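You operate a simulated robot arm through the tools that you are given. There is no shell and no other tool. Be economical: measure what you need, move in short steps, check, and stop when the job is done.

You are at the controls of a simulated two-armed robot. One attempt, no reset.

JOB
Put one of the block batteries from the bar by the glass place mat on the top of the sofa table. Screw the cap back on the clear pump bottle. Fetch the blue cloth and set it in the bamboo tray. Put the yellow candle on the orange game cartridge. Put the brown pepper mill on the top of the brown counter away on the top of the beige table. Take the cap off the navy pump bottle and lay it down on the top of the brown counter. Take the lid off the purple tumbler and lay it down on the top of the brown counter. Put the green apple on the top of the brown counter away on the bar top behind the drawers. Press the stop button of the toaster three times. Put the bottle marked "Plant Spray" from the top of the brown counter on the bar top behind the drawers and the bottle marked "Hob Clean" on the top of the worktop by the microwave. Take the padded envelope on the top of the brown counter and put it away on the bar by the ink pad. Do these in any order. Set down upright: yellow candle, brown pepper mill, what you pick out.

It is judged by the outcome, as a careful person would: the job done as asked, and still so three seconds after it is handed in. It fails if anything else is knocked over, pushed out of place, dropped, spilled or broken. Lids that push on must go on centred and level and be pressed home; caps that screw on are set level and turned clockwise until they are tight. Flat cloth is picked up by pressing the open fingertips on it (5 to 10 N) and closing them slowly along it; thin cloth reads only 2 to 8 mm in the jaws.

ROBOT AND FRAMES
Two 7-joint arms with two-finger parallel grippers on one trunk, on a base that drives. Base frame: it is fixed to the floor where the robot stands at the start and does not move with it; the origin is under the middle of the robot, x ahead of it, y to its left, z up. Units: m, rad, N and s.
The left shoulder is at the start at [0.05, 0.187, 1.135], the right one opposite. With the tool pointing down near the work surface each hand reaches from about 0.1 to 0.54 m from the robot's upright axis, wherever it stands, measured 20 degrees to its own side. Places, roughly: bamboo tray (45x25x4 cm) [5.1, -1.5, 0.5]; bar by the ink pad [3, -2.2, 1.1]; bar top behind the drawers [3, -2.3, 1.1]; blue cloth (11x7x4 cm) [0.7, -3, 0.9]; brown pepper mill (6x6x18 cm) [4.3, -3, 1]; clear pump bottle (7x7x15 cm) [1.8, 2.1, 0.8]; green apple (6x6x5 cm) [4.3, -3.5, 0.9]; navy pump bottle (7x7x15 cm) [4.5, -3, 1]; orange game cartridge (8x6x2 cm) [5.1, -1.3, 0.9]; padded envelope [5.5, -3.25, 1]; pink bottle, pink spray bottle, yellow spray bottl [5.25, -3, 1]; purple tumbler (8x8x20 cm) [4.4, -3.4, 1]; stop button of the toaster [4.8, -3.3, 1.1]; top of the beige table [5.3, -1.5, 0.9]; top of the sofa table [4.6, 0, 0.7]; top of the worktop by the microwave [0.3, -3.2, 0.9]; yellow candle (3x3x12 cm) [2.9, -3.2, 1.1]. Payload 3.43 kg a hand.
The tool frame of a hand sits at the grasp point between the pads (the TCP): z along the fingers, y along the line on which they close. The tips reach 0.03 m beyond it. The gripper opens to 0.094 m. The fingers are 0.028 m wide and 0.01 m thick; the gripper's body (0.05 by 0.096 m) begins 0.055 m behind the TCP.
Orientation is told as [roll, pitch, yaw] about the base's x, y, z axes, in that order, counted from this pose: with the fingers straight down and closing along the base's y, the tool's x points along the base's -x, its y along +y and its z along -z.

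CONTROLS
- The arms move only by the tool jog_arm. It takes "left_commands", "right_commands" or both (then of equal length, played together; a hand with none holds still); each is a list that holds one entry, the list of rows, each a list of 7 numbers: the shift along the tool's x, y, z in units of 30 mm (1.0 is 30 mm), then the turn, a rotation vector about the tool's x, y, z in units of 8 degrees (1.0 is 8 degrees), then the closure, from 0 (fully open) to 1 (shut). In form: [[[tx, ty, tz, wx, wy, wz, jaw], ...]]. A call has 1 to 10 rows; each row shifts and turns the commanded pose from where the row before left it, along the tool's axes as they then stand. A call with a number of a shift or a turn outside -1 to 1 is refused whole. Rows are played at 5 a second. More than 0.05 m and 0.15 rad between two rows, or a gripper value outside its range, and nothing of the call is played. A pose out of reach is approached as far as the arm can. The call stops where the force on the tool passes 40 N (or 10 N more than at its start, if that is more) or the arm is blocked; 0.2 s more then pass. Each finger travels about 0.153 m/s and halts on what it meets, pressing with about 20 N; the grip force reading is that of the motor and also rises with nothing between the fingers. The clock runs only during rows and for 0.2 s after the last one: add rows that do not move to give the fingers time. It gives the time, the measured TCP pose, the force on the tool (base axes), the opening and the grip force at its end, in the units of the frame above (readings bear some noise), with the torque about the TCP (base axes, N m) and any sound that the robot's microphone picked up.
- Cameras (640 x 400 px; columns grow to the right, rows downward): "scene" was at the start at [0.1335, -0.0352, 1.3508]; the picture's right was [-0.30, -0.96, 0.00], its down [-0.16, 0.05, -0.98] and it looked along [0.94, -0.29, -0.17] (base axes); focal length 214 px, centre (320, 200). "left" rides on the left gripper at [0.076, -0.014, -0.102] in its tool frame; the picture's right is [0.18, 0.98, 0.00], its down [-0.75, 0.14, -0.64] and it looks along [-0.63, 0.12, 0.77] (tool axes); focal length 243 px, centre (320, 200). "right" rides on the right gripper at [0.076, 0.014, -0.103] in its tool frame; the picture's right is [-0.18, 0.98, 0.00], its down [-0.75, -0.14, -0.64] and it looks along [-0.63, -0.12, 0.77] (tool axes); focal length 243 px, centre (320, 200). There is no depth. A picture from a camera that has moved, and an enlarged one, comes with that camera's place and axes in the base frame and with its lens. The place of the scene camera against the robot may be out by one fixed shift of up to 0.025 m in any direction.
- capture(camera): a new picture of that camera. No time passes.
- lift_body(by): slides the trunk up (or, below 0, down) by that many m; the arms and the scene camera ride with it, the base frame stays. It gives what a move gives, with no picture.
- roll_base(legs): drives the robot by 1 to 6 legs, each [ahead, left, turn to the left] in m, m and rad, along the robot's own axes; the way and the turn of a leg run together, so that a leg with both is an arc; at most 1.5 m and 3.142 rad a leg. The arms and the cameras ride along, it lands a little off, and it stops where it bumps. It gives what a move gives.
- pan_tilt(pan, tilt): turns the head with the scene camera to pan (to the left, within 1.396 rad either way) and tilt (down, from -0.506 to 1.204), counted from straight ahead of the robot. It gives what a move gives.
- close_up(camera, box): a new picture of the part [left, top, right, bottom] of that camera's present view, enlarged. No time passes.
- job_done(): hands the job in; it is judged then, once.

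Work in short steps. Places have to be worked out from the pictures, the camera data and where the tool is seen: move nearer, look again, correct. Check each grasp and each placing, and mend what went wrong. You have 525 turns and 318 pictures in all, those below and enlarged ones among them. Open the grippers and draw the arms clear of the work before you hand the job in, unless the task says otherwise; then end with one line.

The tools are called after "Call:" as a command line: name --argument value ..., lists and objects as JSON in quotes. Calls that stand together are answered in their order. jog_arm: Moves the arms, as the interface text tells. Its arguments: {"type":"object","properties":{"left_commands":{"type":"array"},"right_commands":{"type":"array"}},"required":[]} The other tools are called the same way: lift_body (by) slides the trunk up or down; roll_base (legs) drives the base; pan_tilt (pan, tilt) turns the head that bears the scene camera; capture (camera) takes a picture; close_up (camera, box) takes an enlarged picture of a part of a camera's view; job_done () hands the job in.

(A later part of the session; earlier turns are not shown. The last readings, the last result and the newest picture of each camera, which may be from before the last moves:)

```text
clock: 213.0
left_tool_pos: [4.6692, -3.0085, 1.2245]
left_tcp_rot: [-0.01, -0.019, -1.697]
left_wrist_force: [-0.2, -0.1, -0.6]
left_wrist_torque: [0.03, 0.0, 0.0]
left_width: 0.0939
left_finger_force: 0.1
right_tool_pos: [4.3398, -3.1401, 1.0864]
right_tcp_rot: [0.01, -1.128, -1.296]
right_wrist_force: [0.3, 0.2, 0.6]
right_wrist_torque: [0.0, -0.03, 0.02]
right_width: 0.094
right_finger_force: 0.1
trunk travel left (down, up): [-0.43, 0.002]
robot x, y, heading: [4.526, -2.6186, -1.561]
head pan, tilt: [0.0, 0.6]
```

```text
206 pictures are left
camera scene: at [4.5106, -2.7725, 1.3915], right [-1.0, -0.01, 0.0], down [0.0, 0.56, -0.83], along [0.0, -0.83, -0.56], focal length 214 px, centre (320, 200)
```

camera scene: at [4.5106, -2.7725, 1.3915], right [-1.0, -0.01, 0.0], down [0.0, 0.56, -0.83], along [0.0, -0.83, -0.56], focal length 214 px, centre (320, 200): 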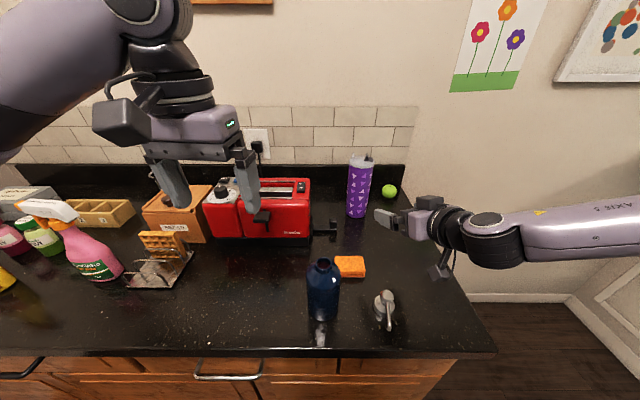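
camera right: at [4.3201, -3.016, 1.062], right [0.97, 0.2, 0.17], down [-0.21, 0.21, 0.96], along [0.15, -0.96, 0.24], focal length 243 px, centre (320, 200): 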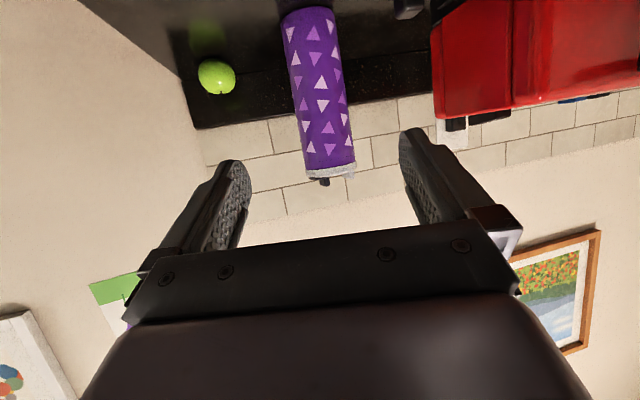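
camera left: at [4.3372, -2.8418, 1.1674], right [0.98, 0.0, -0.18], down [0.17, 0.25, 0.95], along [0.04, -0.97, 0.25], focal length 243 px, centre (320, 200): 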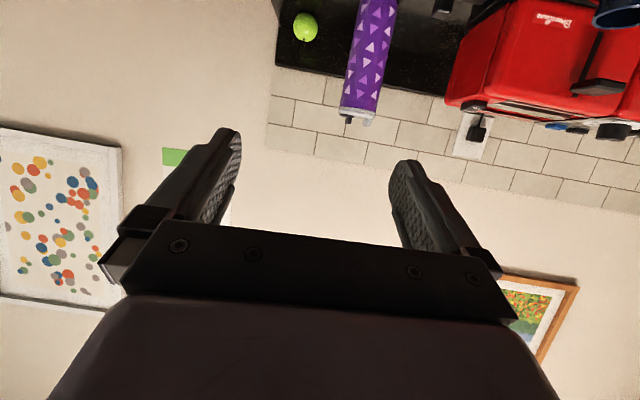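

Well aligned; advance most of the way.

Call:
jog_arm --right_commands '[[[-0.18, -0.01, 0.87, 0, 0, 0, 0], [-0.18, -0.01, 0.87, 0, 0, 0, 0], [-0.18, -0.01, 0.87, 0, 0, 0, 0], [-0.18, -0.01, 0.87, 0, 0, 0, 0], [-0.18, -0.01, 0.87, 0, 0, 0, 0], [0, 0, 0, 0, 0, 0, 0]]]'

Call:
capture --camera "right"

Call:
capture --camera "scene"

```text
clock: 214.4
left_tool_pos: [4.6682, -3.009, 1.2242]
left_tcp_rot: [-0.011, -0.017, -1.696]
left_wrist_force: [0.6, -0.6, 0.6]
left_wrist_torque: [0.0, 0.02, 0.01]
left_width: 0.0938
left_finger_force: 0.1
right_tool_pos: [4.3523, -3.2454, 1.0753]
right_tcp_rot: [0.01, -1.127, -1.295]
right_wrist_force: [0.7, 0.6, -0.5]
right_wrist_torque: [0.02, 0.01, 0.04]
right_width: 0.0941
right_finger_force: 0.1
right hand out of reach, approached as far as the arm can: row 4, 5
trunk travel left (down, up): [-0.43, 0.002]
robot x, y, heading: [4.5206, -2.617, -1.563]
head pan, tilt: [0.0, 0.6]
```

```text
205 pictures are left
camera right: at [4.3309, -3.1198, 1.0496], right [0.97, 0.2, 0.17], down [-0.21, 0.21, 0.96], along [0.15, -0.96, 0.24], focal length 243 px, centre (320, 200)
```

right: 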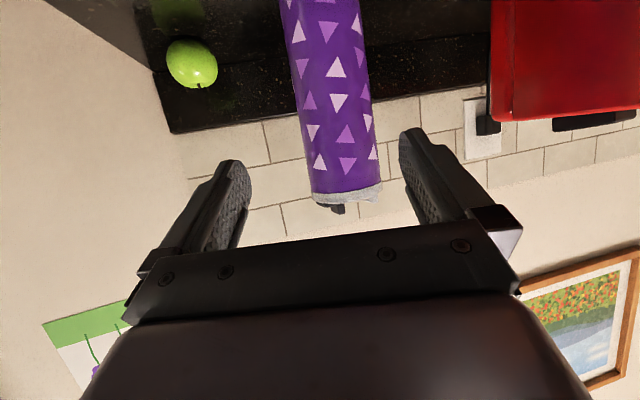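

```text
204 pictures are left
camera scene: at [4.5107, -2.7726, 1.3915], right [-1.0, -0.01, 0.0], down [0.0, 0.56, -0.83], along [0.0, -0.83, -0.56], focal length 214 px, centre (320, 200)
```

scene: 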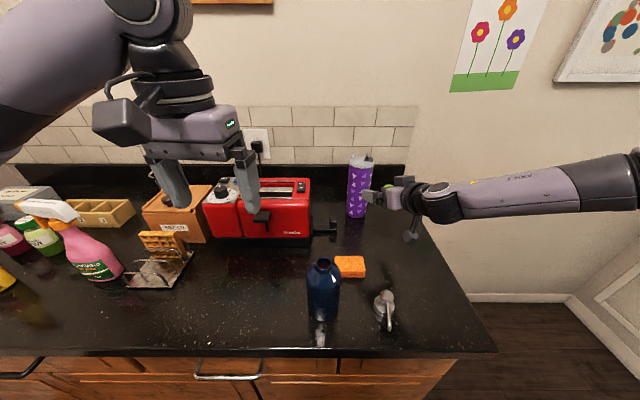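

Reach limit. I retract a little, and try driving closer to the cabinet (it stops if it bumps).

Call:
jog_arm --right_commands '[[[0.18, 0, -0.87, 0, 0, 0, 0], [0.18, 0, -0.87, 0, 0, 0, 0], [0.18, 0, -0.87, 0, 0, 0, 0], [0.18, 0, -0.87, 0, 0, 0, 0]]]'

Call:
roll_base --legs '[[0.1, 0, 0]]'

```text
clock: 215.4
left_tool_pos: [4.6692, -3.009, 1.2245]
left_tcp_rot: [-0.011, -0.02, -1.696]
left_wrist_force: [0.2, 0.9, -0.7]
left_wrist_torque: [0.0, -0.01, 0.0]
left_width: 0.0937
left_finger_force: 0.0
right_tool_pos: [4.3236, -3.1431, 1.1009]
right_tcp_rot: [0.008, -1.129, -1.299]
right_wrist_force: [-1.1, -0.2, -0.4]
right_wrist_torque: [-0.03, -0.01, -0.01]
right_width: 0.0941
right_finger_force: 0.1
trunk travel left (down, up): [-0.43, 0.002]
robot x, y, heading: [4.5262, -2.6169, -1.567]
head pan, tilt: [0.0, 0.6]
```

```text
clock: 216.4
left_tool_pos: [4.6699, -3.0333, 1.2233]
left_tcp_rot: [-0.011, -0.015, -1.694]
left_wrist_force: [-0.8, 0.8, 0.5]
left_wrist_torque: [-0.03, -0.03, 0.03]
left_width: 0.0941
left_finger_force: 0.0
right_tool_pos: [4.3231, -3.1683, 1.1019]
right_tcp_rot: [0.008, -1.129, -1.299]
right_wrist_force: [-0.6, 1.0, 0.1]
right_wrist_torque: [0.0, -0.02, -0.03]
right_width: 0.0941
right_finger_force: 0.1
trunk travel left (down, up): [-0.43, 0.002]
robot x, y, heading: [4.523, -2.6438, -1.565]
head pan, tilt: [0.0, 0.6]
stopped in leg 1: the robot was blocked; the commanded pose is now the measured one
```

Base is stopped by the cabinet. The floor right of the counter's end is free, so the tumbler and apple are better reached from that end. While here, let me inspect the toaster's controls.

Call:
close_up --camera "scene" --box '[190, 160, 330, 250]'

Call:
capture --camera "left"

```text
4.44 times, centred on (260, 205) of scene
camera zoom: at [4.5109, -2.7962, 1.3917], right [-1.0, -0.01, 0.0], down [0.0, 0.56, -0.83], along [0.0, -0.83, -0.56], focal length 953 px, centre (587, 178)
```

zoom: 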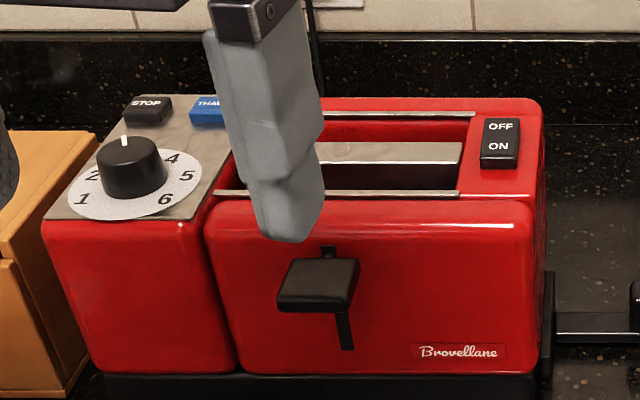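

```text
202 pictures are left
camera left: at [4.666, -2.9535, 1.3273], right [1.0, 0.06, -0.01], down [0.05, -0.76, 0.65], along [0.03, -0.65, -0.76], focal length 243 px, centre (320, 200)
```

left: 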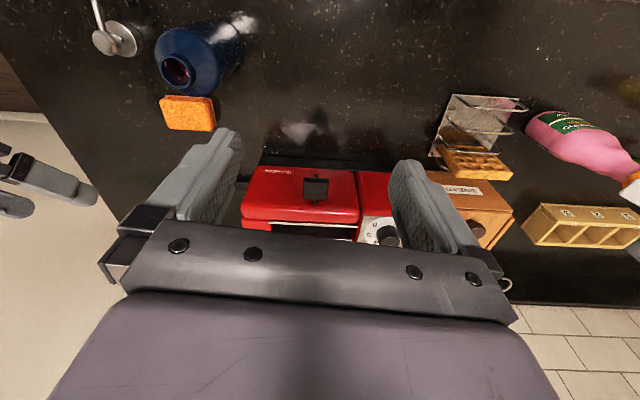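

The STOP button is the black one behind the dial, about [4.78, -3.30, 1.10]. I'll press it with the left hand, closed fingers, tilted ~45° forward. First retract the right hand a bit and pitch the left.

Call:
jog_arm --left_commands '[[[0, 0.6, -0.3, 0, -1, 0, 1], [0, 0.6, -0.2, 0, -1, 0, 1], [0, 0.6, 0, 0, -1, 0, 1], [-0.3, 0.6, 0, 0, -1, 0, 1], [-0.3, 0.5, 0, 0, -1, 0, 1], [-0.3, 0, 0, 0, -0.7, 0, 1], [0, 0, 0, 0, 0, 0, 1]]]'

Call:
capture --camera "left"

Call:
capture --camera "scene"

```text
clock: 218.0
left_tool_pos: [4.7532, -3.065, 1.2521]
left_tcp_rot: [-0.017, -0.814, -1.684]
left_wrist_force: [0.1, -0.1, 0.5]
left_wrist_torque: [-0.01, -0.03, -0.01]
left_width: 0.0
left_finger_force: 19.7
right_tool_pos: [4.3231, -3.1694, 1.1]
right_tcp_rot: [0.008, -1.125, -1.299]
right_wrist_force: [0.7, -0.8, -0.7]
right_wrist_torque: [0.01, 0.0, 0.03]
right_width: 0.0939
right_finger_force: 0.1
trunk travel left (down, up): [-0.43, 0.002]
robot x, y, heading: [4.5239, -2.6424, -1.567]
head pan, tilt: [0.0, 0.6]
```

```text
201 pictures are left
camera left: at [4.7548, -2.9369, 1.2696], right [0.99, 0.0, -0.14], down [0.14, -0.07, 0.99], along [-0.01, -1.0, -0.07], focal length 243 px, centre (320, 200)
```

left: 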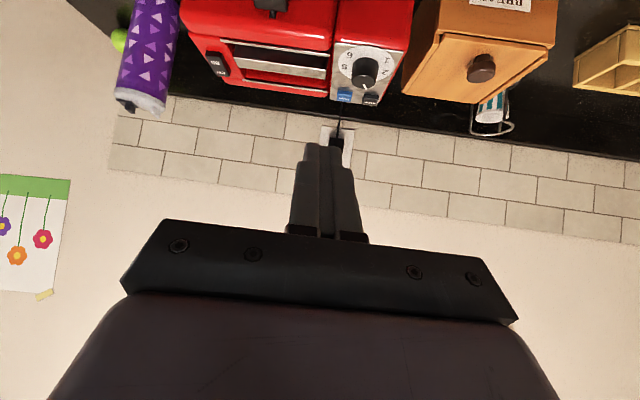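

```text
200 pictures are left
camera scene: at [4.511, -2.7979, 1.3915], right [-1.0, -0.01, 0.0], down [0.0, 0.56, -0.83], along [0.0, -0.83, -0.56], focal length 214 px, centre (320, 200)
```

scene: 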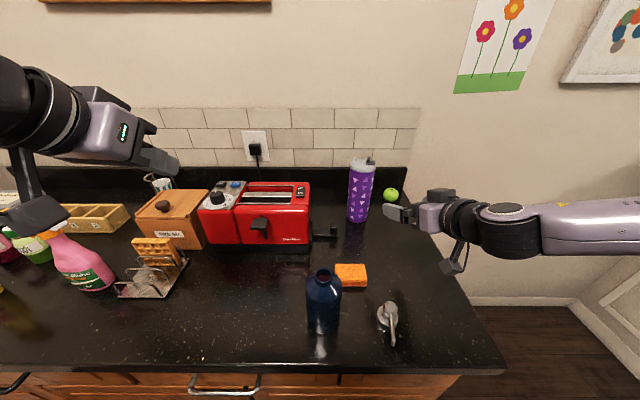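

STOP refined to about [4.813, -3.36, 1.05]. I test how far forward the left hand can reach, staying above the toaster.

Call:
jog_arm --left_commands '[[[-0.5, 0.3, 0.84, 0, 0, 0, 1], [-0.5, 0.3, 0.84, 0, 0, 0, 1], [-0.5, 0.3, 0.84, 0, 0, 0, 1], [-0.5, 0.3, 0.84, 0, 0, 0, 1], [-0.5, 0.3, 0.84, 0, 0, 0, 1], [-0.5, 0.3, 0.84, 0, 0, 0, 1], [-0.5, 0.3, 0.84, 0, 0, 0, 1], [-0.5, 0.3, 0.84, 0, 0, 0, 1]]]'

Call:
capture --camera "left"

```text
clock: 219.8
left_tool_pos: [4.7937, -3.3053, 1.1977]
left_tcp_rot: [-0.014, -0.809, -1.687]
left_wrist_force: [0.0, -0.1, -0.3]
left_wrist_torque: [-0.01, 0.0, -0.01]
left_width: 0.0002
left_finger_force: 20.4
right_tool_pos: [4.3227, -3.1692, 1.1003]
right_tcp_rot: [0.01, -1.126, -1.299]
right_wrist_force: [0.2, -0.2, 0.0]
right_wrist_torque: [-0.01, 0.01, 0.03]
right_width: 0.094
right_finger_force: 0.1
trunk travel left (down, up): [-0.43, 0.002]
robot x, y, heading: [4.5263, -2.6438, -1.564]
head pan, tilt: [0.0, 0.6]
```

```text
199 pictures are left
camera left: at [4.7969, -3.1765, 1.2158], right [0.99, 0.0, -0.14], down [0.14, -0.07, 0.99], along [-0.01, -1.0, -0.07], focal length 243 px, centre (320, 200)
```

left: 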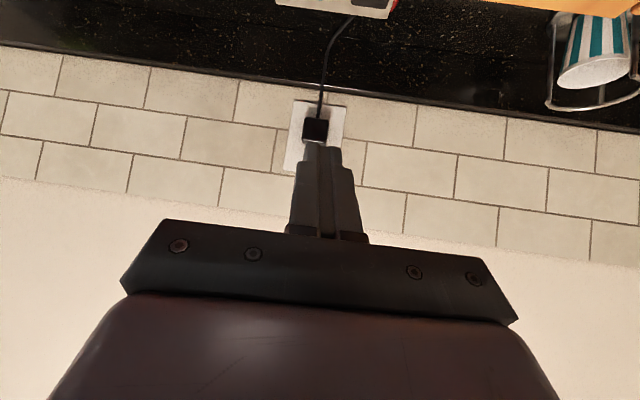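

Reach is fine outward. I lower the closed fingertips to just above STOP and check.

Call:
jog_arm --left_commands '[[[0.5, 0.2, 0.71, 0, 0, 0, 1], [0.5, 0.2, 0.71, 0, 0, 0, 1], [0.5, 0.2, 0.71, 0, 0, 0, 1], [0.5, 0.2, 0.71, 0, 0, 0, 1], [0, 0, 0, 0, 0, 0, 1]]]'

Call:
capture --camera "left"

Call:
close_up --camera "scene" --box '[170, 140, 310, 250]'

```text
clock: 221.0
left_tool_pos: [4.8163, -3.326, 1.0966]
left_tcp_rot: [-0.014, -0.812, -1.686]
left_wrist_force: [0.1, -0.8, 0.1]
left_wrist_torque: [0.02, -0.02, -0.02]
left_width: 0.0002
left_finger_force: 19.4
right_tool_pos: [4.3224, -3.1698, 1.0989]
right_tcp_rot: [0.009, -1.125, -1.298]
right_wrist_force: [-0.6, -0.1, 0.3]
right_wrist_torque: [0.0, 0.02, 0.02]
right_width: 0.0941
right_finger_force: 0.0
trunk travel left (down, up): [-0.43, 0.002]
robot x, y, heading: [4.5232, -2.642, -1.565]
head pan, tilt: [0.0, 0.6]
```

```text
198 pictures are left
camera left: at [4.8177, -3.1973, 1.1134], right [0.99, 0.0, -0.14], down [0.14, -0.07, 0.99], along [-0.01, -1.0, -0.07], focal length 243 px, centre (320, 200)
```

left: 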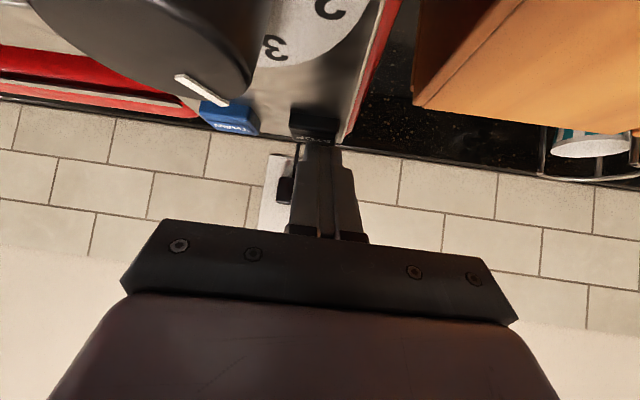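

```text
3.64 times, centred on (240, 195) of scene
camera zoom: at [4.5109, -2.798, 1.3914], right [-1.0, -0.01, 0.0], down [0.0, 0.56, -0.83], along [0.0, -0.83, -0.56], focal length 780 px, centre (611, 218)
```

zoom: 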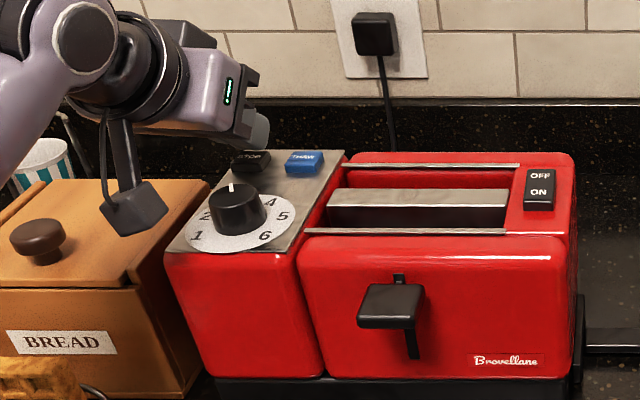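

By triangulation the button is at [4.807, -3.322, 1.067]; the tips are slightly behind it. I adjust back 14 mm, up 12 mm and check.

Call:
jog_arm --left_commands '[[[0.03, -0.23, -0.61, 0, 0, 0, 1], [0, 0, 0, 0, 0, 0, 1]]]'

Call:
close_up --camera "left" --box '[220, 60, 420, 210]'

Call:
close_up --camera "scene" --box '[190, 150, 270, 210]'

```text
clock: 221.6
left_tool_pos: [4.8103, -3.3114, 1.1097]
left_tcp_rot: [-0.016, -0.808, -1.684]
left_wrist_force: [-0.4, 0.2, -0.2]
left_wrist_torque: [-0.02, -0.03, 0.01]
left_width: 0.0002
left_finger_force: 20.5
right_tool_pos: [4.324, -3.1692, 1.0996]
right_tcp_rot: [0.007, -1.125, -1.299]
right_wrist_force: [-0.5, -0.8, 0.5]
right_wrist_torque: [0.01, -0.01, -0.01]
right_width: 0.0939
right_finger_force: 0.0
trunk travel left (down, up): [-0.43, 0.002]
robot x, y, heading: [4.5202, -2.6415, -1.562]
head pan, tilt: [0.0, 0.6]
```

```text
2.67 times, centred on (320, 135) of left
camera zoom: at [4.8127, -3.183, 1.1259], right [0.99, 0.0, -0.14], down [0.14, -0.07, 0.99], along [-0.01, -1.0, -0.07], focal length 647 px, centre (320, 373)
```

zoom: 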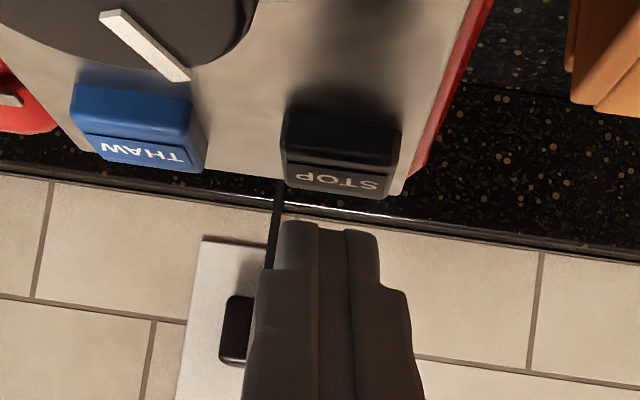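

```text
6.67 times, centred on (230, 180) of scene
camera zoom: at [4.5109, -2.7981, 1.3914], right [-1.0, -0.01, 0.0], down [0.0, 0.57, -0.82], along [0.0, -0.82, -0.57], focal length 1430 px, centre (920, 333)
```

zoom: 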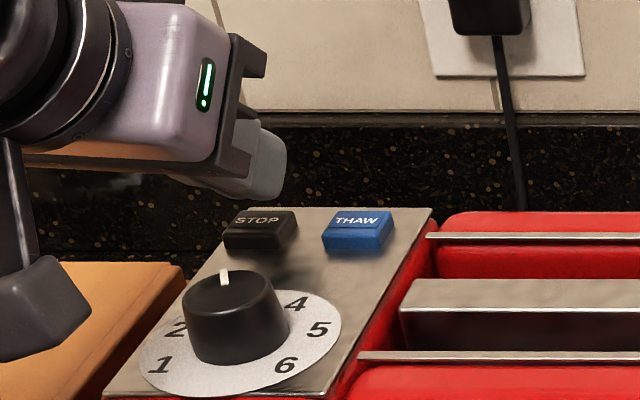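

Corrected estimate puts STOP's top at [4.809, -3.322, 1.072], right under the fingertip corner. I press straight down in small steps.

Call:
jog_arm --left_commands '[[[0.12, 0, 0.115, 0, 0, 0, 1], [0.12, 0, 0.115, 0, 0, 0, 1], [0, 0, 0, 0, 0, 0, 1]]]'

Call:
close_up --camera "left" --box '[220, 60, 420, 210]'

Call:
close_up --camera "scene" --box '[190, 150, 270, 210]'

```text
clock: 222.4
left_tool_pos: [4.8123, -3.3113, 1.0993]
left_tcp_rot: [-0.015, -0.813, -1.684]
left_wrist_force: [0.7, -0.6, 3.1]
left_wrist_torque: [-0.07, -0.03, 0.02]
left_width: 0.0
left_finger_force: 19.8
right_tool_pos: [4.3243, -3.169, 1.1005]
right_tcp_rot: [0.008, -1.127, -1.299]
right_wrist_force: [-0.2, -0.2, -0.3]
right_wrist_torque: [0.0, -0.02, -0.01]
right_width: 0.0942
right_finger_force: 0.1
trunk travel left (down, up): [-0.43, 0.002]
robot x, y, heading: [4.5235, -2.6448, -1.566]
head pan, tilt: [0.0, 0.6]
heard: click
```

```text
2.67 times, centred on (320, 135) of left
camera zoom: at [4.8124, -3.1828, 1.1166], right [0.99, 0.0, -0.14], down [0.14, -0.07, 0.99], along [-0.01, -1.0, -0.07], focal length 647 px, centre (320, 373)
```

zoom: 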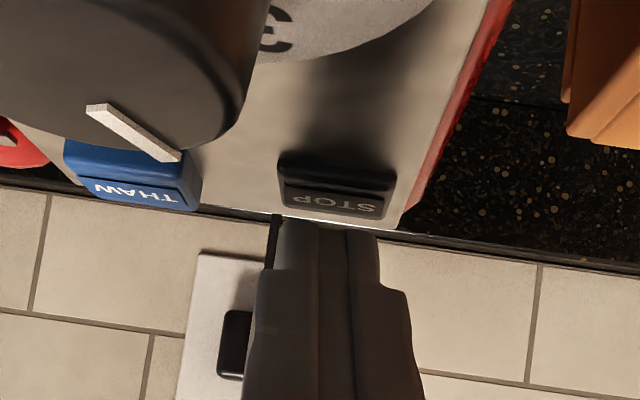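

```text
6.67 times, centred on (230, 180) of scene
camera zoom: at [4.5109, -2.7977, 1.3915], right [-1.0, -0.01, 0.0], down [0.0, 0.56, -0.83], along [0.0, -0.83, -0.56], focal length 1430 px, centre (920, 333)
```

zoom: 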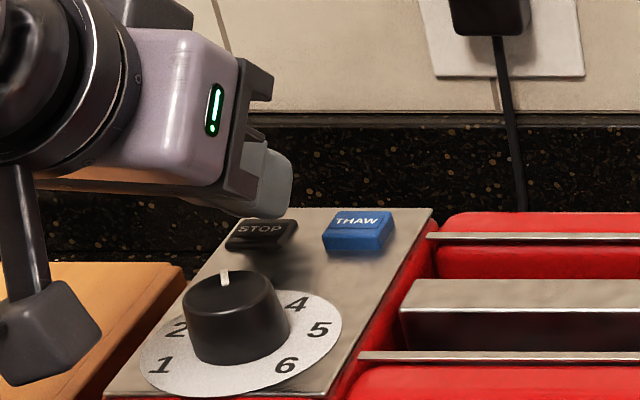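

A click: the first press counted. Release by rising 10 mm, and press again — one press per call.

Call:
jog_arm --left_commands '[[[-0.12, 0, -0.115, 0, 0, 0, 1], [-0.12, 0, -0.115, 0, 0, 0, 1], [0, 0, 0, 0, 0, 0, 1], [0, 0, 0, 0, 0, 0, 1]]]'

Call:
jog_arm --left_commands '[[[0.12, 0, 0.115, 0, 0, 0, 1], [0.12, 0, 0.115, 0, 0, 0, 1], [0, 0, 0, 0, 0, 0, 1]]]'

```text
clock: 223.4
left_tool_pos: [4.8098, -3.3109, 1.1085]
left_tcp_rot: [-0.014, -0.812, -1.683]
left_wrist_force: [0.7, 1.0, -1.0]
left_wrist_torque: [-0.02, 0.02, 0.01]
left_width: 0.0001
left_finger_force: 20.3
right_tool_pos: [4.3236, -3.1697, 1.0997]
right_tcp_rot: [0.008, -1.125, -1.299]
right_wrist_force: [0.0, 0.3, -0.7]
right_wrist_torque: [0.01, 0.01, 0.0]
right_width: 0.0941
right_finger_force: 0.1
trunk travel left (down, up): [-0.43, 0.002]
robot x, y, heading: [4.5242, -2.6442, -1.565]
head pan, tilt: [0.0, 0.6]
```

```text
clock: 224.2
left_tool_pos: [4.8097, -3.312, 1.1001]
left_tcp_rot: [-0.015, -0.813, -1.686]
left_wrist_force: [1.0, -1.6, 3.7]
left_wrist_torque: [-0.08, -0.03, 0.0]
left_width: 0.0
left_finger_force: 20.2
right_tool_pos: [4.3235, -3.1697, 1.0996]
right_tcp_rot: [0.008, -1.127, -1.298]
right_wrist_force: [0.3, 0.0, -0.4]
right_wrist_torque: [-0.02, -0.04, 0.0]
right_width: 0.0941
right_finger_force: 0.0
trunk travel left (down, up): [-0.43, 0.002]
robot x, y, heading: [4.5248, -2.6452, -1.566]
head pan, tilt: [0.0, 0.6]
heard: click
```

Second click. Once more.

Call:
jog_arm --left_commands '[[[-0.12, 0, -0.115, 0, 0, 0, 1], [-0.12, 0, -0.115, 0, 0, 0, 1], [0, 0, 0, 0, 0, 0, 1], [0, 0, 0, 0, 0, 0, 1]]]'

Call:
jog_arm --left_commands '[[[0.12, 0, 0.115, 0, 0, 0, 1], [0.12, 0, 0.115, 0, 0, 0, 1], [0, 0, 0, 0, 0, 0, 1]]]'

```text
clock: 225.2
left_tool_pos: [4.8103, -3.3101, 1.1088]
left_tcp_rot: [-0.017, -0.81, -1.684]
left_wrist_force: [0.1, 0.2, -0.4]
left_wrist_torque: [0.03, -0.01, -0.02]
left_width: 0.0001
left_finger_force: 19.9
right_tool_pos: [4.3237, -3.1703, 1.0999]
right_tcp_rot: [0.008, -1.126, -1.299]
right_wrist_force: [0.5, -0.2, -0.7]
right_wrist_torque: [0.0, 0.01, 0.0]
right_width: 0.0942
right_finger_force: 0.0
trunk travel left (down, up): [-0.43, 0.002]
robot x, y, heading: [4.524, -2.6429, -1.561]
head pan, tilt: [0.0, 0.6]
```

```text
clock: 226.0
left_tool_pos: [4.8108, -3.3113, 1.0998]
left_tcp_rot: [-0.015, -0.812, -1.685]
left_wrist_force: [0.8, -0.4, 3.5]
left_wrist_torque: [-0.05, 0.0, 0.01]
left_width: 0.0002
left_finger_force: 20.1
right_tool_pos: [4.3225, -3.17, 1.0999]
right_tcp_rot: [0.007, -1.124, -1.299]
right_wrist_force: [0.2, -0.1, -0.5]
right_wrist_torque: [-0.02, 0.03, 0.0]
right_width: 0.0941
right_finger_force: 0.1
trunk travel left (down, up): [-0.43, 0.002]
robot x, y, heading: [4.5239, -2.6471, -1.565]
head pan, tilt: [0.0, 0.6]
heard: click
```

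Three clicks heard. I lift the left hand straight up and look closely at the tumbler's lid.

Call:
jog_arm --left_commands '[[[-0.6, 0, -0.57, 0, 0, 0, 1], [-0.6, 0, -0.57, 0, 0, 0, 1], [-0.6, 0, -0.57, 0, 0, 0, 1], [-0.6, 0, -0.57, 0, 0, 0, 1], [0.5, 0.3, -0.8, 0, 0, 0, 1], [0.5, 0.3, -0.8, 0, 0, 0, 1], [0.5, 0.3, -0.8, 0, 0, 0, 1], [0.5, 0.3, -0.8, 0, 0, 0, 1]]]'

Call:
close_up --camera "scene" --box '[330, 130, 410, 230]'

Call:
close_up --camera "scene" --box '[190, 150, 270, 210]'

```text
clock: 227.8
left_tool_pos: [4.8621, -3.204, 1.2209]
left_tcp_rot: [-0.016, -0.812, -1.684]
left_wrist_force: [0.3, 0.4, 0.5]
left_wrist_torque: [0.0, -0.01, -0.04]
left_width: 0.0
left_finger_force: 20.7
right_tool_pos: [4.3232, -3.1684, 1.101]
right_tcp_rot: [0.006, -1.126, -1.297]
right_wrist_force: [-0.2, -0.4, -0.7]
right_wrist_torque: [0.03, 0.02, 0.05]
right_width: 0.094
right_finger_force: 0.1
trunk travel left (down, up): [-0.43, 0.002]
robot x, y, heading: [4.5223, -2.6406, -1.569]
head pan, tilt: [0.0, 0.6]
```

```text
4.00 times, centred on (370, 180) of scene
camera zoom: at [4.5112, -2.7976, 1.3915], right [-1.0, -0.01, 0.0], down [0.0, 0.56, -0.83], along [0.0, -0.83, -0.56], focal length 858 px, centre (120, 280)
```

zoom: 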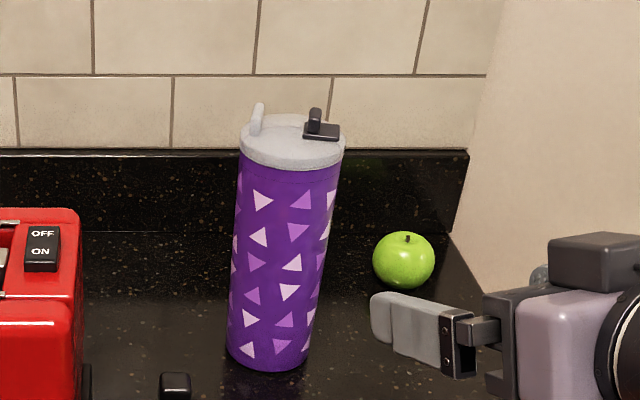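

```text
6.67 times, centred on (230, 180) of scene
camera zoom: at [4.5112, -2.7976, 1.3915], right [-1.0, -0.01, 0.0], down [0.0, 0.56, -0.83], along [0.0, -0.83, -0.56], focal length 1430 px, centre (920, 333)
```

zoom: 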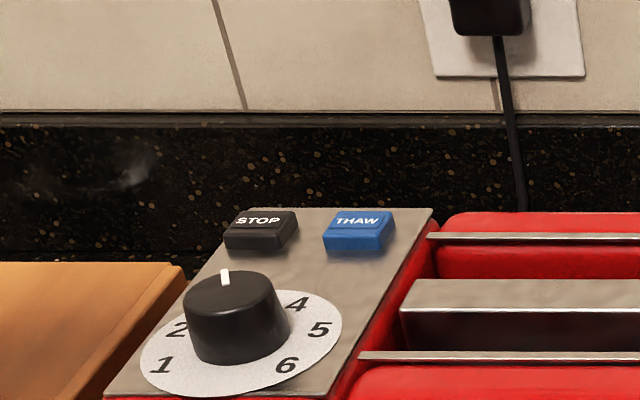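

Lid looks push-on. I'll do it from the counter's end with both hands. First turn the right hand back to pointing down while pulling it back.

Call:
jog_arm --right_commands '[[[-0.3, -0.3, -0.8, 0, 0, 0, 0], [-0.3, -0.3, -0.8, 0, 1, 0, 0], [-0.2, -0.3, -0.8, 0, 1, 0, 0], [0, 0, -0.8, 0, 1, 0, 0], [0, 0, -0.5, 0, 1, 0, 0], [0, 0, -0.3, 0, 1, 0, 0], [0, 0, 0, 0, 1, 0, 0], [0, 0, 0, 0, 1, 0, 0], [0, 0, 0, 0, 1, 1, 0], [0, 0, 0, 0, 0.1, 0.9, 0]]]'

Call:
capture --camera "scene"

```text
refused: row 9 steps farther than a row can; nothing moved
```

```text
190 pictures are left
camera scene: at [4.5112, -2.7976, 1.3915], right [-1.0, -0.01, 0.0], down [0.0, 0.56, -0.83], along [0.0, -0.83, -0.56], focal length 214 px, centre (320, 200)
```

scene: 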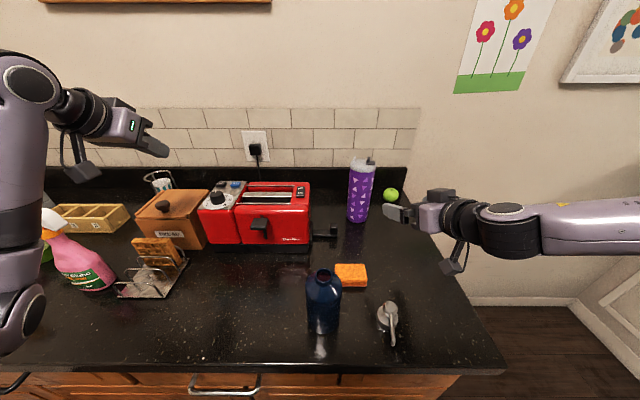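

Call:
jog_arm --right_commands '[[[-0.3, -0.3, -0.8, 0, 0, 0, 0], [-0.3, -0.3, -0.8, 0, 1, 0, 0], [-0.2, -0.3, -0.8, 0, 1, 0, 0], [0, 0, -0.8, 0, 1, 0, 0], [0, 0, -0.5, 0, 1, 0, 0], [0, 0, -0.3, 0, 1, 0, 0], [0, 0, 0, 0, 1, 0, 0], [0, 0, 0, 0, 1, 0, 0], [0, 0, 0, 0, 1, 0, 0], [0, 0, 0, 0, 0, 1, 0]]]' --left_commands '[[[0, 0, -0.8, 0, 0, 0, 1], [0, 0, -0.8, 0, 0, 0, 1], [0, 0, -0.8, 0, 0, 0, 1], [0, 0, -0.8, 0, 0, 0, 1], [0, 0, 0, 0, 0, 0, 0], [0, 0, 0, 0, 0, 0, 0], [0, 0, 0, 0, 0, 0, 0], [0, 0, 0, 0, 0, 0, 0], [0, 0, 0, 0, 0, 0, 0], [0, 0, 0, 0, 0, 0, 0]]]'

Call:
roll_base --legs '[[-0.4, 0, 0], [0, -0.78, 0], [0.4, 0, 0]]'

Call:
pan_tilt --pan 0.2 --tilt 0.8

Call:
capture --camera "scene"

```text
clock: 230.0
left_tool_pos: [4.8703, -3.1351, 1.2862]
left_tcp_rot: [-0.015, -0.811, -1.684]
left_wrist_force: [0.2, -0.1, -0.2]
left_wrist_torque: [0.02, -0.04, 0.0]
left_width: 0.0939
left_finger_force: 0.1
right_tool_pos: [4.2734, -3.0953, 1.1902]
right_tcp_rot: [0.005, -0.007, -1.431]
right_wrist_force: [-0.9, 0.7, -0.3]
right_wrist_torque: [0.0, -0.01, -0.01]
right_width: 0.0939
right_finger_force: 0.2
trunk travel left (down, up): [-0.43, 0.002]
robot x, y, heading: [4.5222, -2.6464, -1.562]
head pan, tilt: [0.0, 0.6]
```

```text
clock: 238.3
left_tool_pos: [4.0908, -3.1388, 1.2856]
left_tcp_rot: [-0.017, -0.809, -1.696]
left_wrist_force: [-0.7, 0.1, -0.1]
left_wrist_torque: [0.01, 0.0, -0.02]
left_width: 0.094
left_finger_force: 0.0
right_tool_pos: [3.4932, -3.0905, 1.1885]
right_tcp_rot: [0.005, -0.01, -1.445]
right_wrist_force: [1.1, -0.2, -0.3]
right_wrist_torque: [0.01, 0.0, 0.04]
right_width: 0.094
right_finger_force: 0.1
trunk travel left (down, up): [-0.43, 0.002]
robot x, y, heading: [3.7503, -2.6424, -1.576]
head pan, tilt: [0.0, 0.6]
```

```text
clock: 239.1
left_tool_pos: [4.0901, -3.1391, 1.285]
left_tcp_rot: [-0.015, -0.811, -1.697]
left_wrist_force: [-0.2, -0.7, -0.1]
left_wrist_torque: [0.04, -0.02, -0.04]
left_width: 0.094
left_finger_force: 0.0
right_tool_pos: [3.4948, -3.0899, 1.1891]
right_tcp_rot: [0.005, -0.009, -1.444]
right_wrist_force: [-0.7, -0.8, -0.3]
right_wrist_torque: [0.0, -0.02, 0.03]
right_width: 0.0939
right_finger_force: 0.2
trunk travel left (down, up): [-0.43, 0.002]
robot x, y, heading: [3.7528, -2.6398, -1.58]
head pan, tilt: [0.201, 0.799]
```

```text
189 pictures are left
camera scene: at [3.752, -2.7863, 1.3746], right [-0.98, -0.19, 0.0], down [-0.14, 0.7, -0.7], along [0.13, -0.68, -0.72], focal length 214 px, centre (320, 200)
```

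scene: 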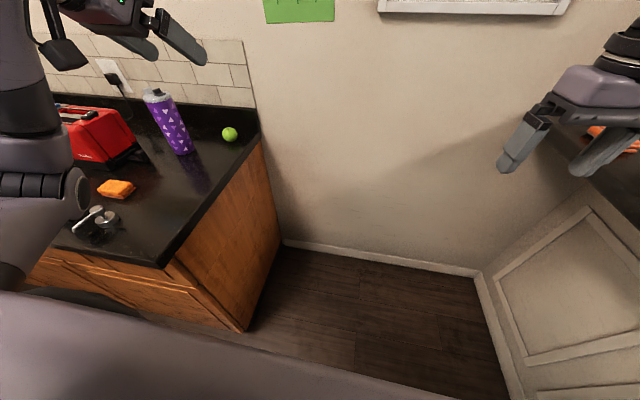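

The counter's end is at x≈4.145 with free floor beside it. I turn left to face +x and strafe alongside the end.

Call:
roll_base --legs '[[0, 0, 1.578], [0, -0.52, 0]]'

Call:
pan_tilt --pan -0.2 --tilt 0.7

Call:
capture --camera "scene"

```text
clock: 245.9
left_tool_pos: [4.2335, -2.7922, 1.281]
left_tcp_rot: [-0.045, -0.817, -0.122]
left_wrist_force: [0.7, 0.0, 0.7]
left_wrist_torque: [0.0, -0.02, 0.01]
left_width: 0.0942
left_finger_force: 0.0
right_tool_pos: [4.1757, -3.3802, 1.1953]
right_tcp_rot: [-0.046, -0.002, 0.132]
right_wrist_force: [-0.6, 0.0, 0.7]
right_wrist_torque: [-0.03, -0.03, -0.01]
right_width: 0.0941
right_finger_force: 0.1
trunk travel left (down, up): [-0.43, 0.002]
robot x, y, heading: [3.7358, -3.1469, -0.028]
head pan, tilt: [0.201, 0.799]
stopped in leg 2: the robot was blocked; the commanded pose is now the measured one
```

```text
clock: 246.8
left_tool_pos: [4.2365, -2.7925, 1.2789]
left_tcp_rot: [-0.047, -0.815, -0.12]
left_wrist_force: [-0.3, 0.9, -0.3]
left_wrist_torque: [-0.02, 0.03, -0.01]
left_width: 0.0942
left_finger_force: 0.0
right_tool_pos: [4.1757, -3.3817, 1.1941]
right_tcp_rot: [-0.05, -0.003, 0.132]
right_wrist_force: [-0.6, -0.1, 0.0]
right_wrist_torque: [-0.01, 0.02, 0.01]
right_width: 0.0941
right_finger_force: 0.1
trunk travel left (down, up): [-0.43, 0.002]
robot x, y, heading: [3.736, -3.1421, -0.025]
head pan, tilt: [-0.201, 0.7]
```

```text
188 pictures are left
camera scene: at [3.8585, -3.1499, 1.3834], right [-0.23, -0.97, 0.02], down [-0.63, 0.13, -0.77], along [0.75, -0.19, -0.64], focal length 214 px, centre (320, 200)
```

scene: 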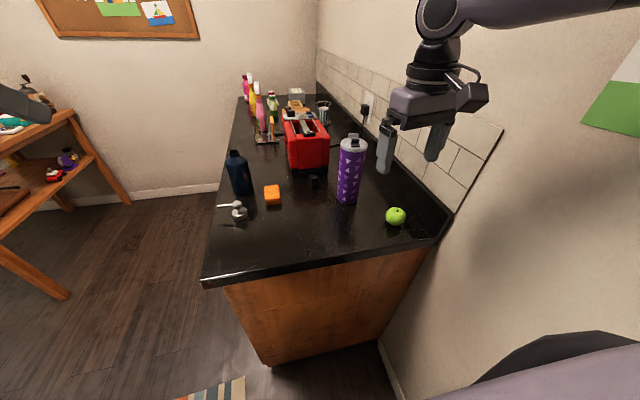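

The right elbow seems to touch the wall (the robot leans slightly). I move 4 cm back to the left.

Call:
roll_base --legs '[[0, 0.05, 0.02]]'

Call:
capture --camera "right"

```text
clock: 247.7
left_tool_pos: [4.2341, -2.7574, 1.2859]
left_tcp_rot: [-0.018, -0.81, -0.126]
left_wrist_force: [0.9, -0.3, 0.1]
left_wrist_torque: [-0.03, -0.05, -0.03]
left_width: 0.0939
left_finger_force: 0.1
right_tool_pos: [4.1827, -3.3476, 1.1883]
right_tcp_rot: [-0.015, -0.002, 0.141]
right_wrist_force: [-1.0, 1.2, -0.2]
right_wrist_torque: [-0.02, -0.01, -0.01]
right_width: 0.094
right_finger_force: 0.0
trunk travel left (down, up): [-0.43, 0.002]
robot x, y, heading: [3.7341, -3.0956, -0.014]
head pan, tilt: [-0.201, 0.7]
```

```text
187 pictures are left
camera right: at [4.1067, -3.3422, 1.2903], right [0.04, 1.0, -0.02], down [0.76, -0.02, 0.65], along [0.64, -0.04, -0.76], focal length 243 px, centre (320, 200)
```

right: 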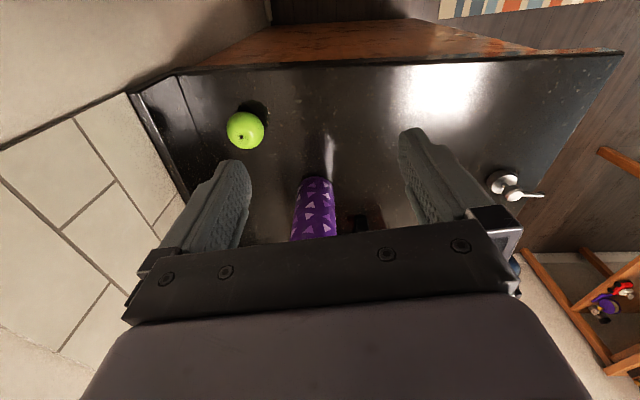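

From here the right elbow has too little room by the wall. I'll face the wall (-y) beside the counter's end, and use the left hand outward to move the tumbler near the end first.

Call:
roll_base --legs '[[0, 0.25, 0], [0, 0, -1.557], [0.05, 0.1, 0]]'

Call:
pan_tilt --pan 0.7 --tilt 0.6

Call:
capture --camera "scene"

```text
clock: 254.1
left_tool_pos: [4.1773, -3.3947, 1.285]
left_tcp_rot: [-0.019, -0.81, -1.693]
left_wrist_force: [0.2, 0.1, 0.0]
left_wrist_torque: [-0.01, 0.0, 0.0]
left_width: 0.0946
left_finger_force: 0.1
right_tool_pos: [3.5856, -3.347, 1.1877]
right_tcp_rot: [-0.017, -0.003, -1.425]
right_wrist_force: [0.1, 0.0, 0.1]
right_wrist_torque: [0.03, 0.03, 0.02]
right_width: 0.0941
right_finger_force: 0.1
trunk travel left (down, up): [-0.43, 0.002]
robot x, y, heading: [3.8343, -2.8912, -1.577]
head pan, tilt: [-0.201, 0.7]
```

```text
clock: 255.3
left_tool_pos: [4.1772, -3.3942, 1.2856]
left_tcp_rot: [-0.015, -0.812, -1.694]
left_wrist_force: [-0.5, -0.2, 0.0]
left_wrist_torque: [0.0, 0.01, -0.01]
left_width: 0.094
left_finger_force: 0.2
right_tool_pos: [3.5874, -3.3468, 1.1877]
right_tcp_rot: [-0.016, -0.002, -1.424]
right_wrist_force: [0.6, 0.4, 0.7]
right_wrist_torque: [-0.01, 0.02, 0.0]
right_width: 0.0939
right_finger_force: 0.0
trunk travel left (down, up): [-0.43, 0.002]
robot x, y, heading: [3.8356, -2.8986, -1.578]
head pan, tilt: [0.7, 0.6]
```

```text
186 pictures are left
camera scene: at [3.8777, -3.0315, 1.3914], right [-0.77, -0.64, 0.0], down [-0.36, 0.43, -0.83], along [0.53, -0.63, -0.56], focal length 214 px, centre (320, 200)
```

scene: 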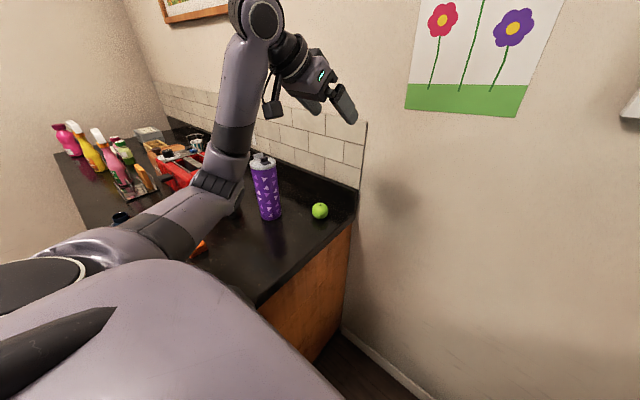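

The left elbow would come close to things here. The front approach with the right hand reaching outward is safer, so I return to the front at x≈4.68.

Call:
roll_base --legs '[[-0.62, 0, 0], [0, 0.85, 0.007], [0.3, 0, 0]]'

Call:
jog_arm --right_commands '[[[0.2, -0.3, 0.5, 0, -1, 0, 0], [0.2, -0.3, 0.5, 0, -1, 0, 0], [0.2, -0.2, 0.5, 0, -1, 0, 0], [0.2, 0, 0.5, 0, -1, 0, 0], [0.1, 0, 0.3, 0, -1, 0, 0], [0, 0, 0.2, 0, -1, 0, 0], [0, 0, 0.2, 0, -1, 0, 0], [0, 0, 0, 0, -1, 0, 0], [0, 0, 0, 0, 0, 0, 0]]]'

Call:
pan_tilt --pan -0.2 --tilt 0.6

Call:
capture --camera "scene"

Call:
capture --camera "right"

```text
clock: 264.4
left_tool_pos: [5.0275, -3.0868, 1.2863]
left_tcp_rot: [-0.015, -0.809, -1.68]
left_wrist_force: [0.4, -0.2, 0.1]
left_wrist_torque: [0.01, -0.04, 0.03]
left_width: 0.0937
left_finger_force: 0.0
right_tool_pos: [4.4362, -3.047, 1.1873]
right_tcp_rot: [-0.016, -0.001, -1.411]
right_wrist_force: [-0.3, 0.0, -0.6]
right_wrist_torque: [0.06, 0.02, 0.0]
right_width: 0.0939
right_finger_force: 0.0
trunk travel left (down, up): [-0.43, 0.002]
robot x, y, heading: [4.6783, -2.5908, -1.561]
head pan, tilt: [0.7, 0.6]
```

```text
clock: 266.4
left_tool_pos: [5.0262, -3.0863, 1.286]
left_tcp_rot: [-0.016, -0.813, -1.681]
left_wrist_force: [0.5, 0.5, -0.2]
left_wrist_torque: [-0.01, 0.03, 0.01]
left_width: 0.0944
left_finger_force: 0.1
right_tool_pos: [4.4116, -3.0507, 1.1067]
right_tcp_rot: [-0.033, -1.121, -1.382]
right_wrist_force: [0.5, -0.3, -0.2]
right_wrist_torque: [0.02, 0.0, -0.01]
right_width: 0.094
right_finger_force: 0.0
trunk travel left (down, up): [-0.43, 0.002]
robot x, y, heading: [4.6801, -2.5977, -1.562]
head pan, tilt: [0.7, 0.6]
```

```text
clock: 267.6
left_tool_pos: [5.0275, -3.0867, 1.2853]
left_tcp_rot: [-0.017, -0.81, -1.68]
left_wrist_force: [0.3, -0.8, -0.2]
left_wrist_torque: [0.0, -0.02, 0.02]
left_width: 0.0941
left_finger_force: 0.0
right_tool_pos: [4.411, -3.0514, 1.1073]
right_tcp_rot: [-0.035, -1.119, -1.379]
right_wrist_force: [0.2, -0.3, -1.0]
right_wrist_torque: [0.02, 0.02, -0.03]
right_width: 0.094
right_finger_force: 0.1
trunk travel left (down, up): [-0.43, 0.002]
robot x, y, heading: [4.6802, -2.5934, -1.567]
head pan, tilt: [-0.201, 0.6]
```

```text
185 pictures are left
camera scene: at [4.6488, -2.7473, 1.3914], right [-0.98, 0.19, 0.0], down [0.11, 0.55, -0.83], along [-0.16, -0.81, -0.56], focal length 214 px, centre (320, 200)
```

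scene: 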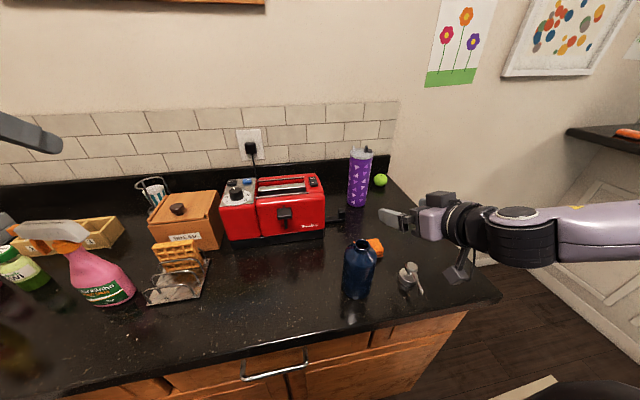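

```text
184 pictures are left
camera right: at [4.4053, -2.925, 1.0835], right [0.99, 0.08, 0.15], down [-0.16, 0.23, 0.96], along [0.04, -0.97, 0.24], focal length 243 px, centre (320, 200)
```

right: 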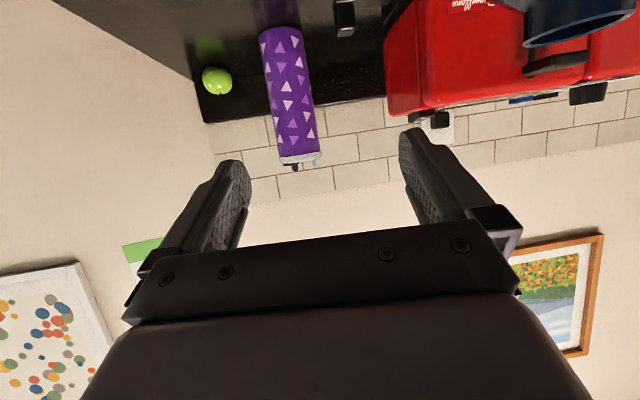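

Tumbler at [4.402, -3.385]. I drive 0.045 ahead, straighten the hand, and advance.

Call:
roll_base --legs '[[0.045, 0, 0]]'

Call:
jog_arm --right_commands '[[[-0.13, 0, 0.8, 0.62, 0, 0.28, 0], [-0.13, -0.03, 0.8, 0.62, 0, 0.28, 0], [-0.13, -0.03, 0.9, 0, 0, 0, 0], [-0.13, -0.03, 0.9, 0, 0, 0, 0], [-0.13, -0.03, 0.9, 0, 0, 0, 0], [-0.13, -0.03, 0.9, 0, 0, 0, 0], [0, 0, 0, 0, 0, 0, 0]]]'

Call:
capture --camera "right"

```text
clock: 268.5
left_tool_pos: [5.0289, -3.1311, 1.284]
left_tcp_rot: [-0.015, -0.81, -1.679]
left_wrist_force: [-0.1, -0.5, -0.7]
left_wrist_torque: [0.03, -0.01, 0.01]
left_width: 0.0938
left_finger_force: 0.0
right_tool_pos: [4.4111, -3.0974, 1.1064]
right_tcp_rot: [-0.034, -1.117, -1.378]
right_wrist_force: [0.2, 0.1, 0.3]
right_wrist_torque: [0.04, 0.0, 0.03]
right_width: 0.0937
right_finger_force: 0.1
trunk travel left (down, up): [-0.43, 0.002]
robot x, y, heading: [4.6749, -2.6401, -1.564]
head pan, tilt: [-0.201, 0.6]
```

```text
clock: 270.1
left_tool_pos: [5.0276, -3.1306, 1.287]
left_tcp_rot: [-0.016, -0.812, -1.678]
left_wrist_force: [0.1, -0.8, -0.3]
left_wrist_torque: [0.0, -0.02, -0.01]
left_width: 0.0942
left_finger_force: 0.1
right_tool_pos: [4.406, -3.2465, 1.0595]
right_tcp_rot: [-0.047, -1.122, -1.559]
right_wrist_force: [-0.1, -0.2, 0.3]
right_wrist_torque: [-0.04, 0.01, 0.02]
right_width: 0.094
right_finger_force: 0.1
trunk travel left (down, up): [-0.43, 0.002]
robot x, y, heading: [4.6809, -2.6431, -1.557]
head pan, tilt: [-0.201, 0.6]
```

```text
183 pictures are left
camera right: at [4.4242, -3.1206, 1.0366], right [0.98, -0.11, 0.15], down [-0.11, 0.26, 0.96], along [-0.14, -0.96, 0.24], focal length 243 px, centre (320, 200)
```

right: 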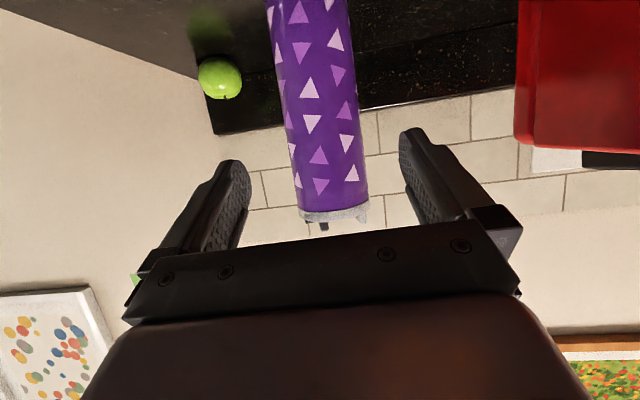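

Aligned, no reach limit. Finish the approach and close on the body.

Call:
jog_arm --right_commands '[[[-0.1, -0.02, 0.83, 0, 0, 0, 0], [-0.1, -0.02, 0.83, 0, 0, 0, 0], [-0.1, -0.02, 0.83, 0, 0, 0, 0], [-0.1, 0, 0.83, 0, 0, 0, 0], [-0.1, 0, 0.8, 0, 0, 0, 0], [0, 0, 0, 0, 0, 0, 0.1], [0, 0, 0, 0, 0, 0, 0.2], [0, 0, 0, 0, 0, 0, 0.5], [0, 0, 0, 0, 0, 0, 0.5]]]'

Call:
capture --camera "right"

```text
clock: 272.1
left_tool_pos: [5.027, -3.1303, 1.2862]
left_tcp_rot: [-0.016, -0.812, -1.678]
left_wrist_force: [0.2, 0.1, 0.3]
left_wrist_torque: [0.0, 0.0, -0.04]
left_width: 0.094
left_finger_force: 0.1
right_tool_pos: [4.3763, -3.3182, 1.0564]
right_tcp_rot: [-0.046, -1.12, -1.559]
right_wrist_force: [0.5, 0.5, -1.4]
right_wrist_torque: [0.01, 0.01, 0.01]
right_width: 0.0473
right_finger_force: 0.3
right hand out of reach, approached as far as the arm can: row 3, 4, 5
trunk travel left (down, up): [-0.43, 0.002]
robot x, y, heading: [4.6798, -2.6408, -1.563]
head pan, tilt: [-0.201, 0.6]
```

```text
182 pictures are left
camera right: at [4.3941, -3.1926, 1.0328], right [0.98, -0.11, 0.15], down [-0.11, 0.25, 0.96], along [-0.14, -0.96, 0.24], focal length 243 px, centre (320, 200)
```

right: 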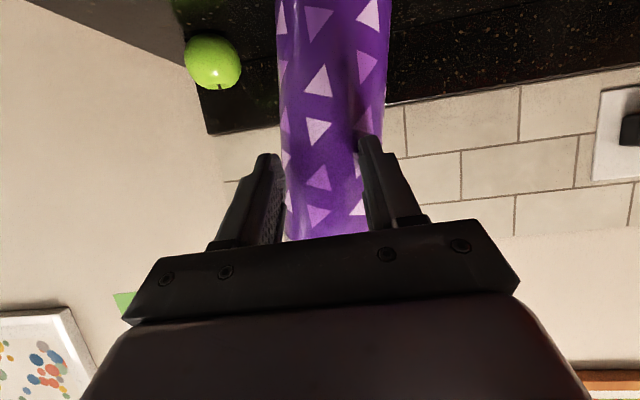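

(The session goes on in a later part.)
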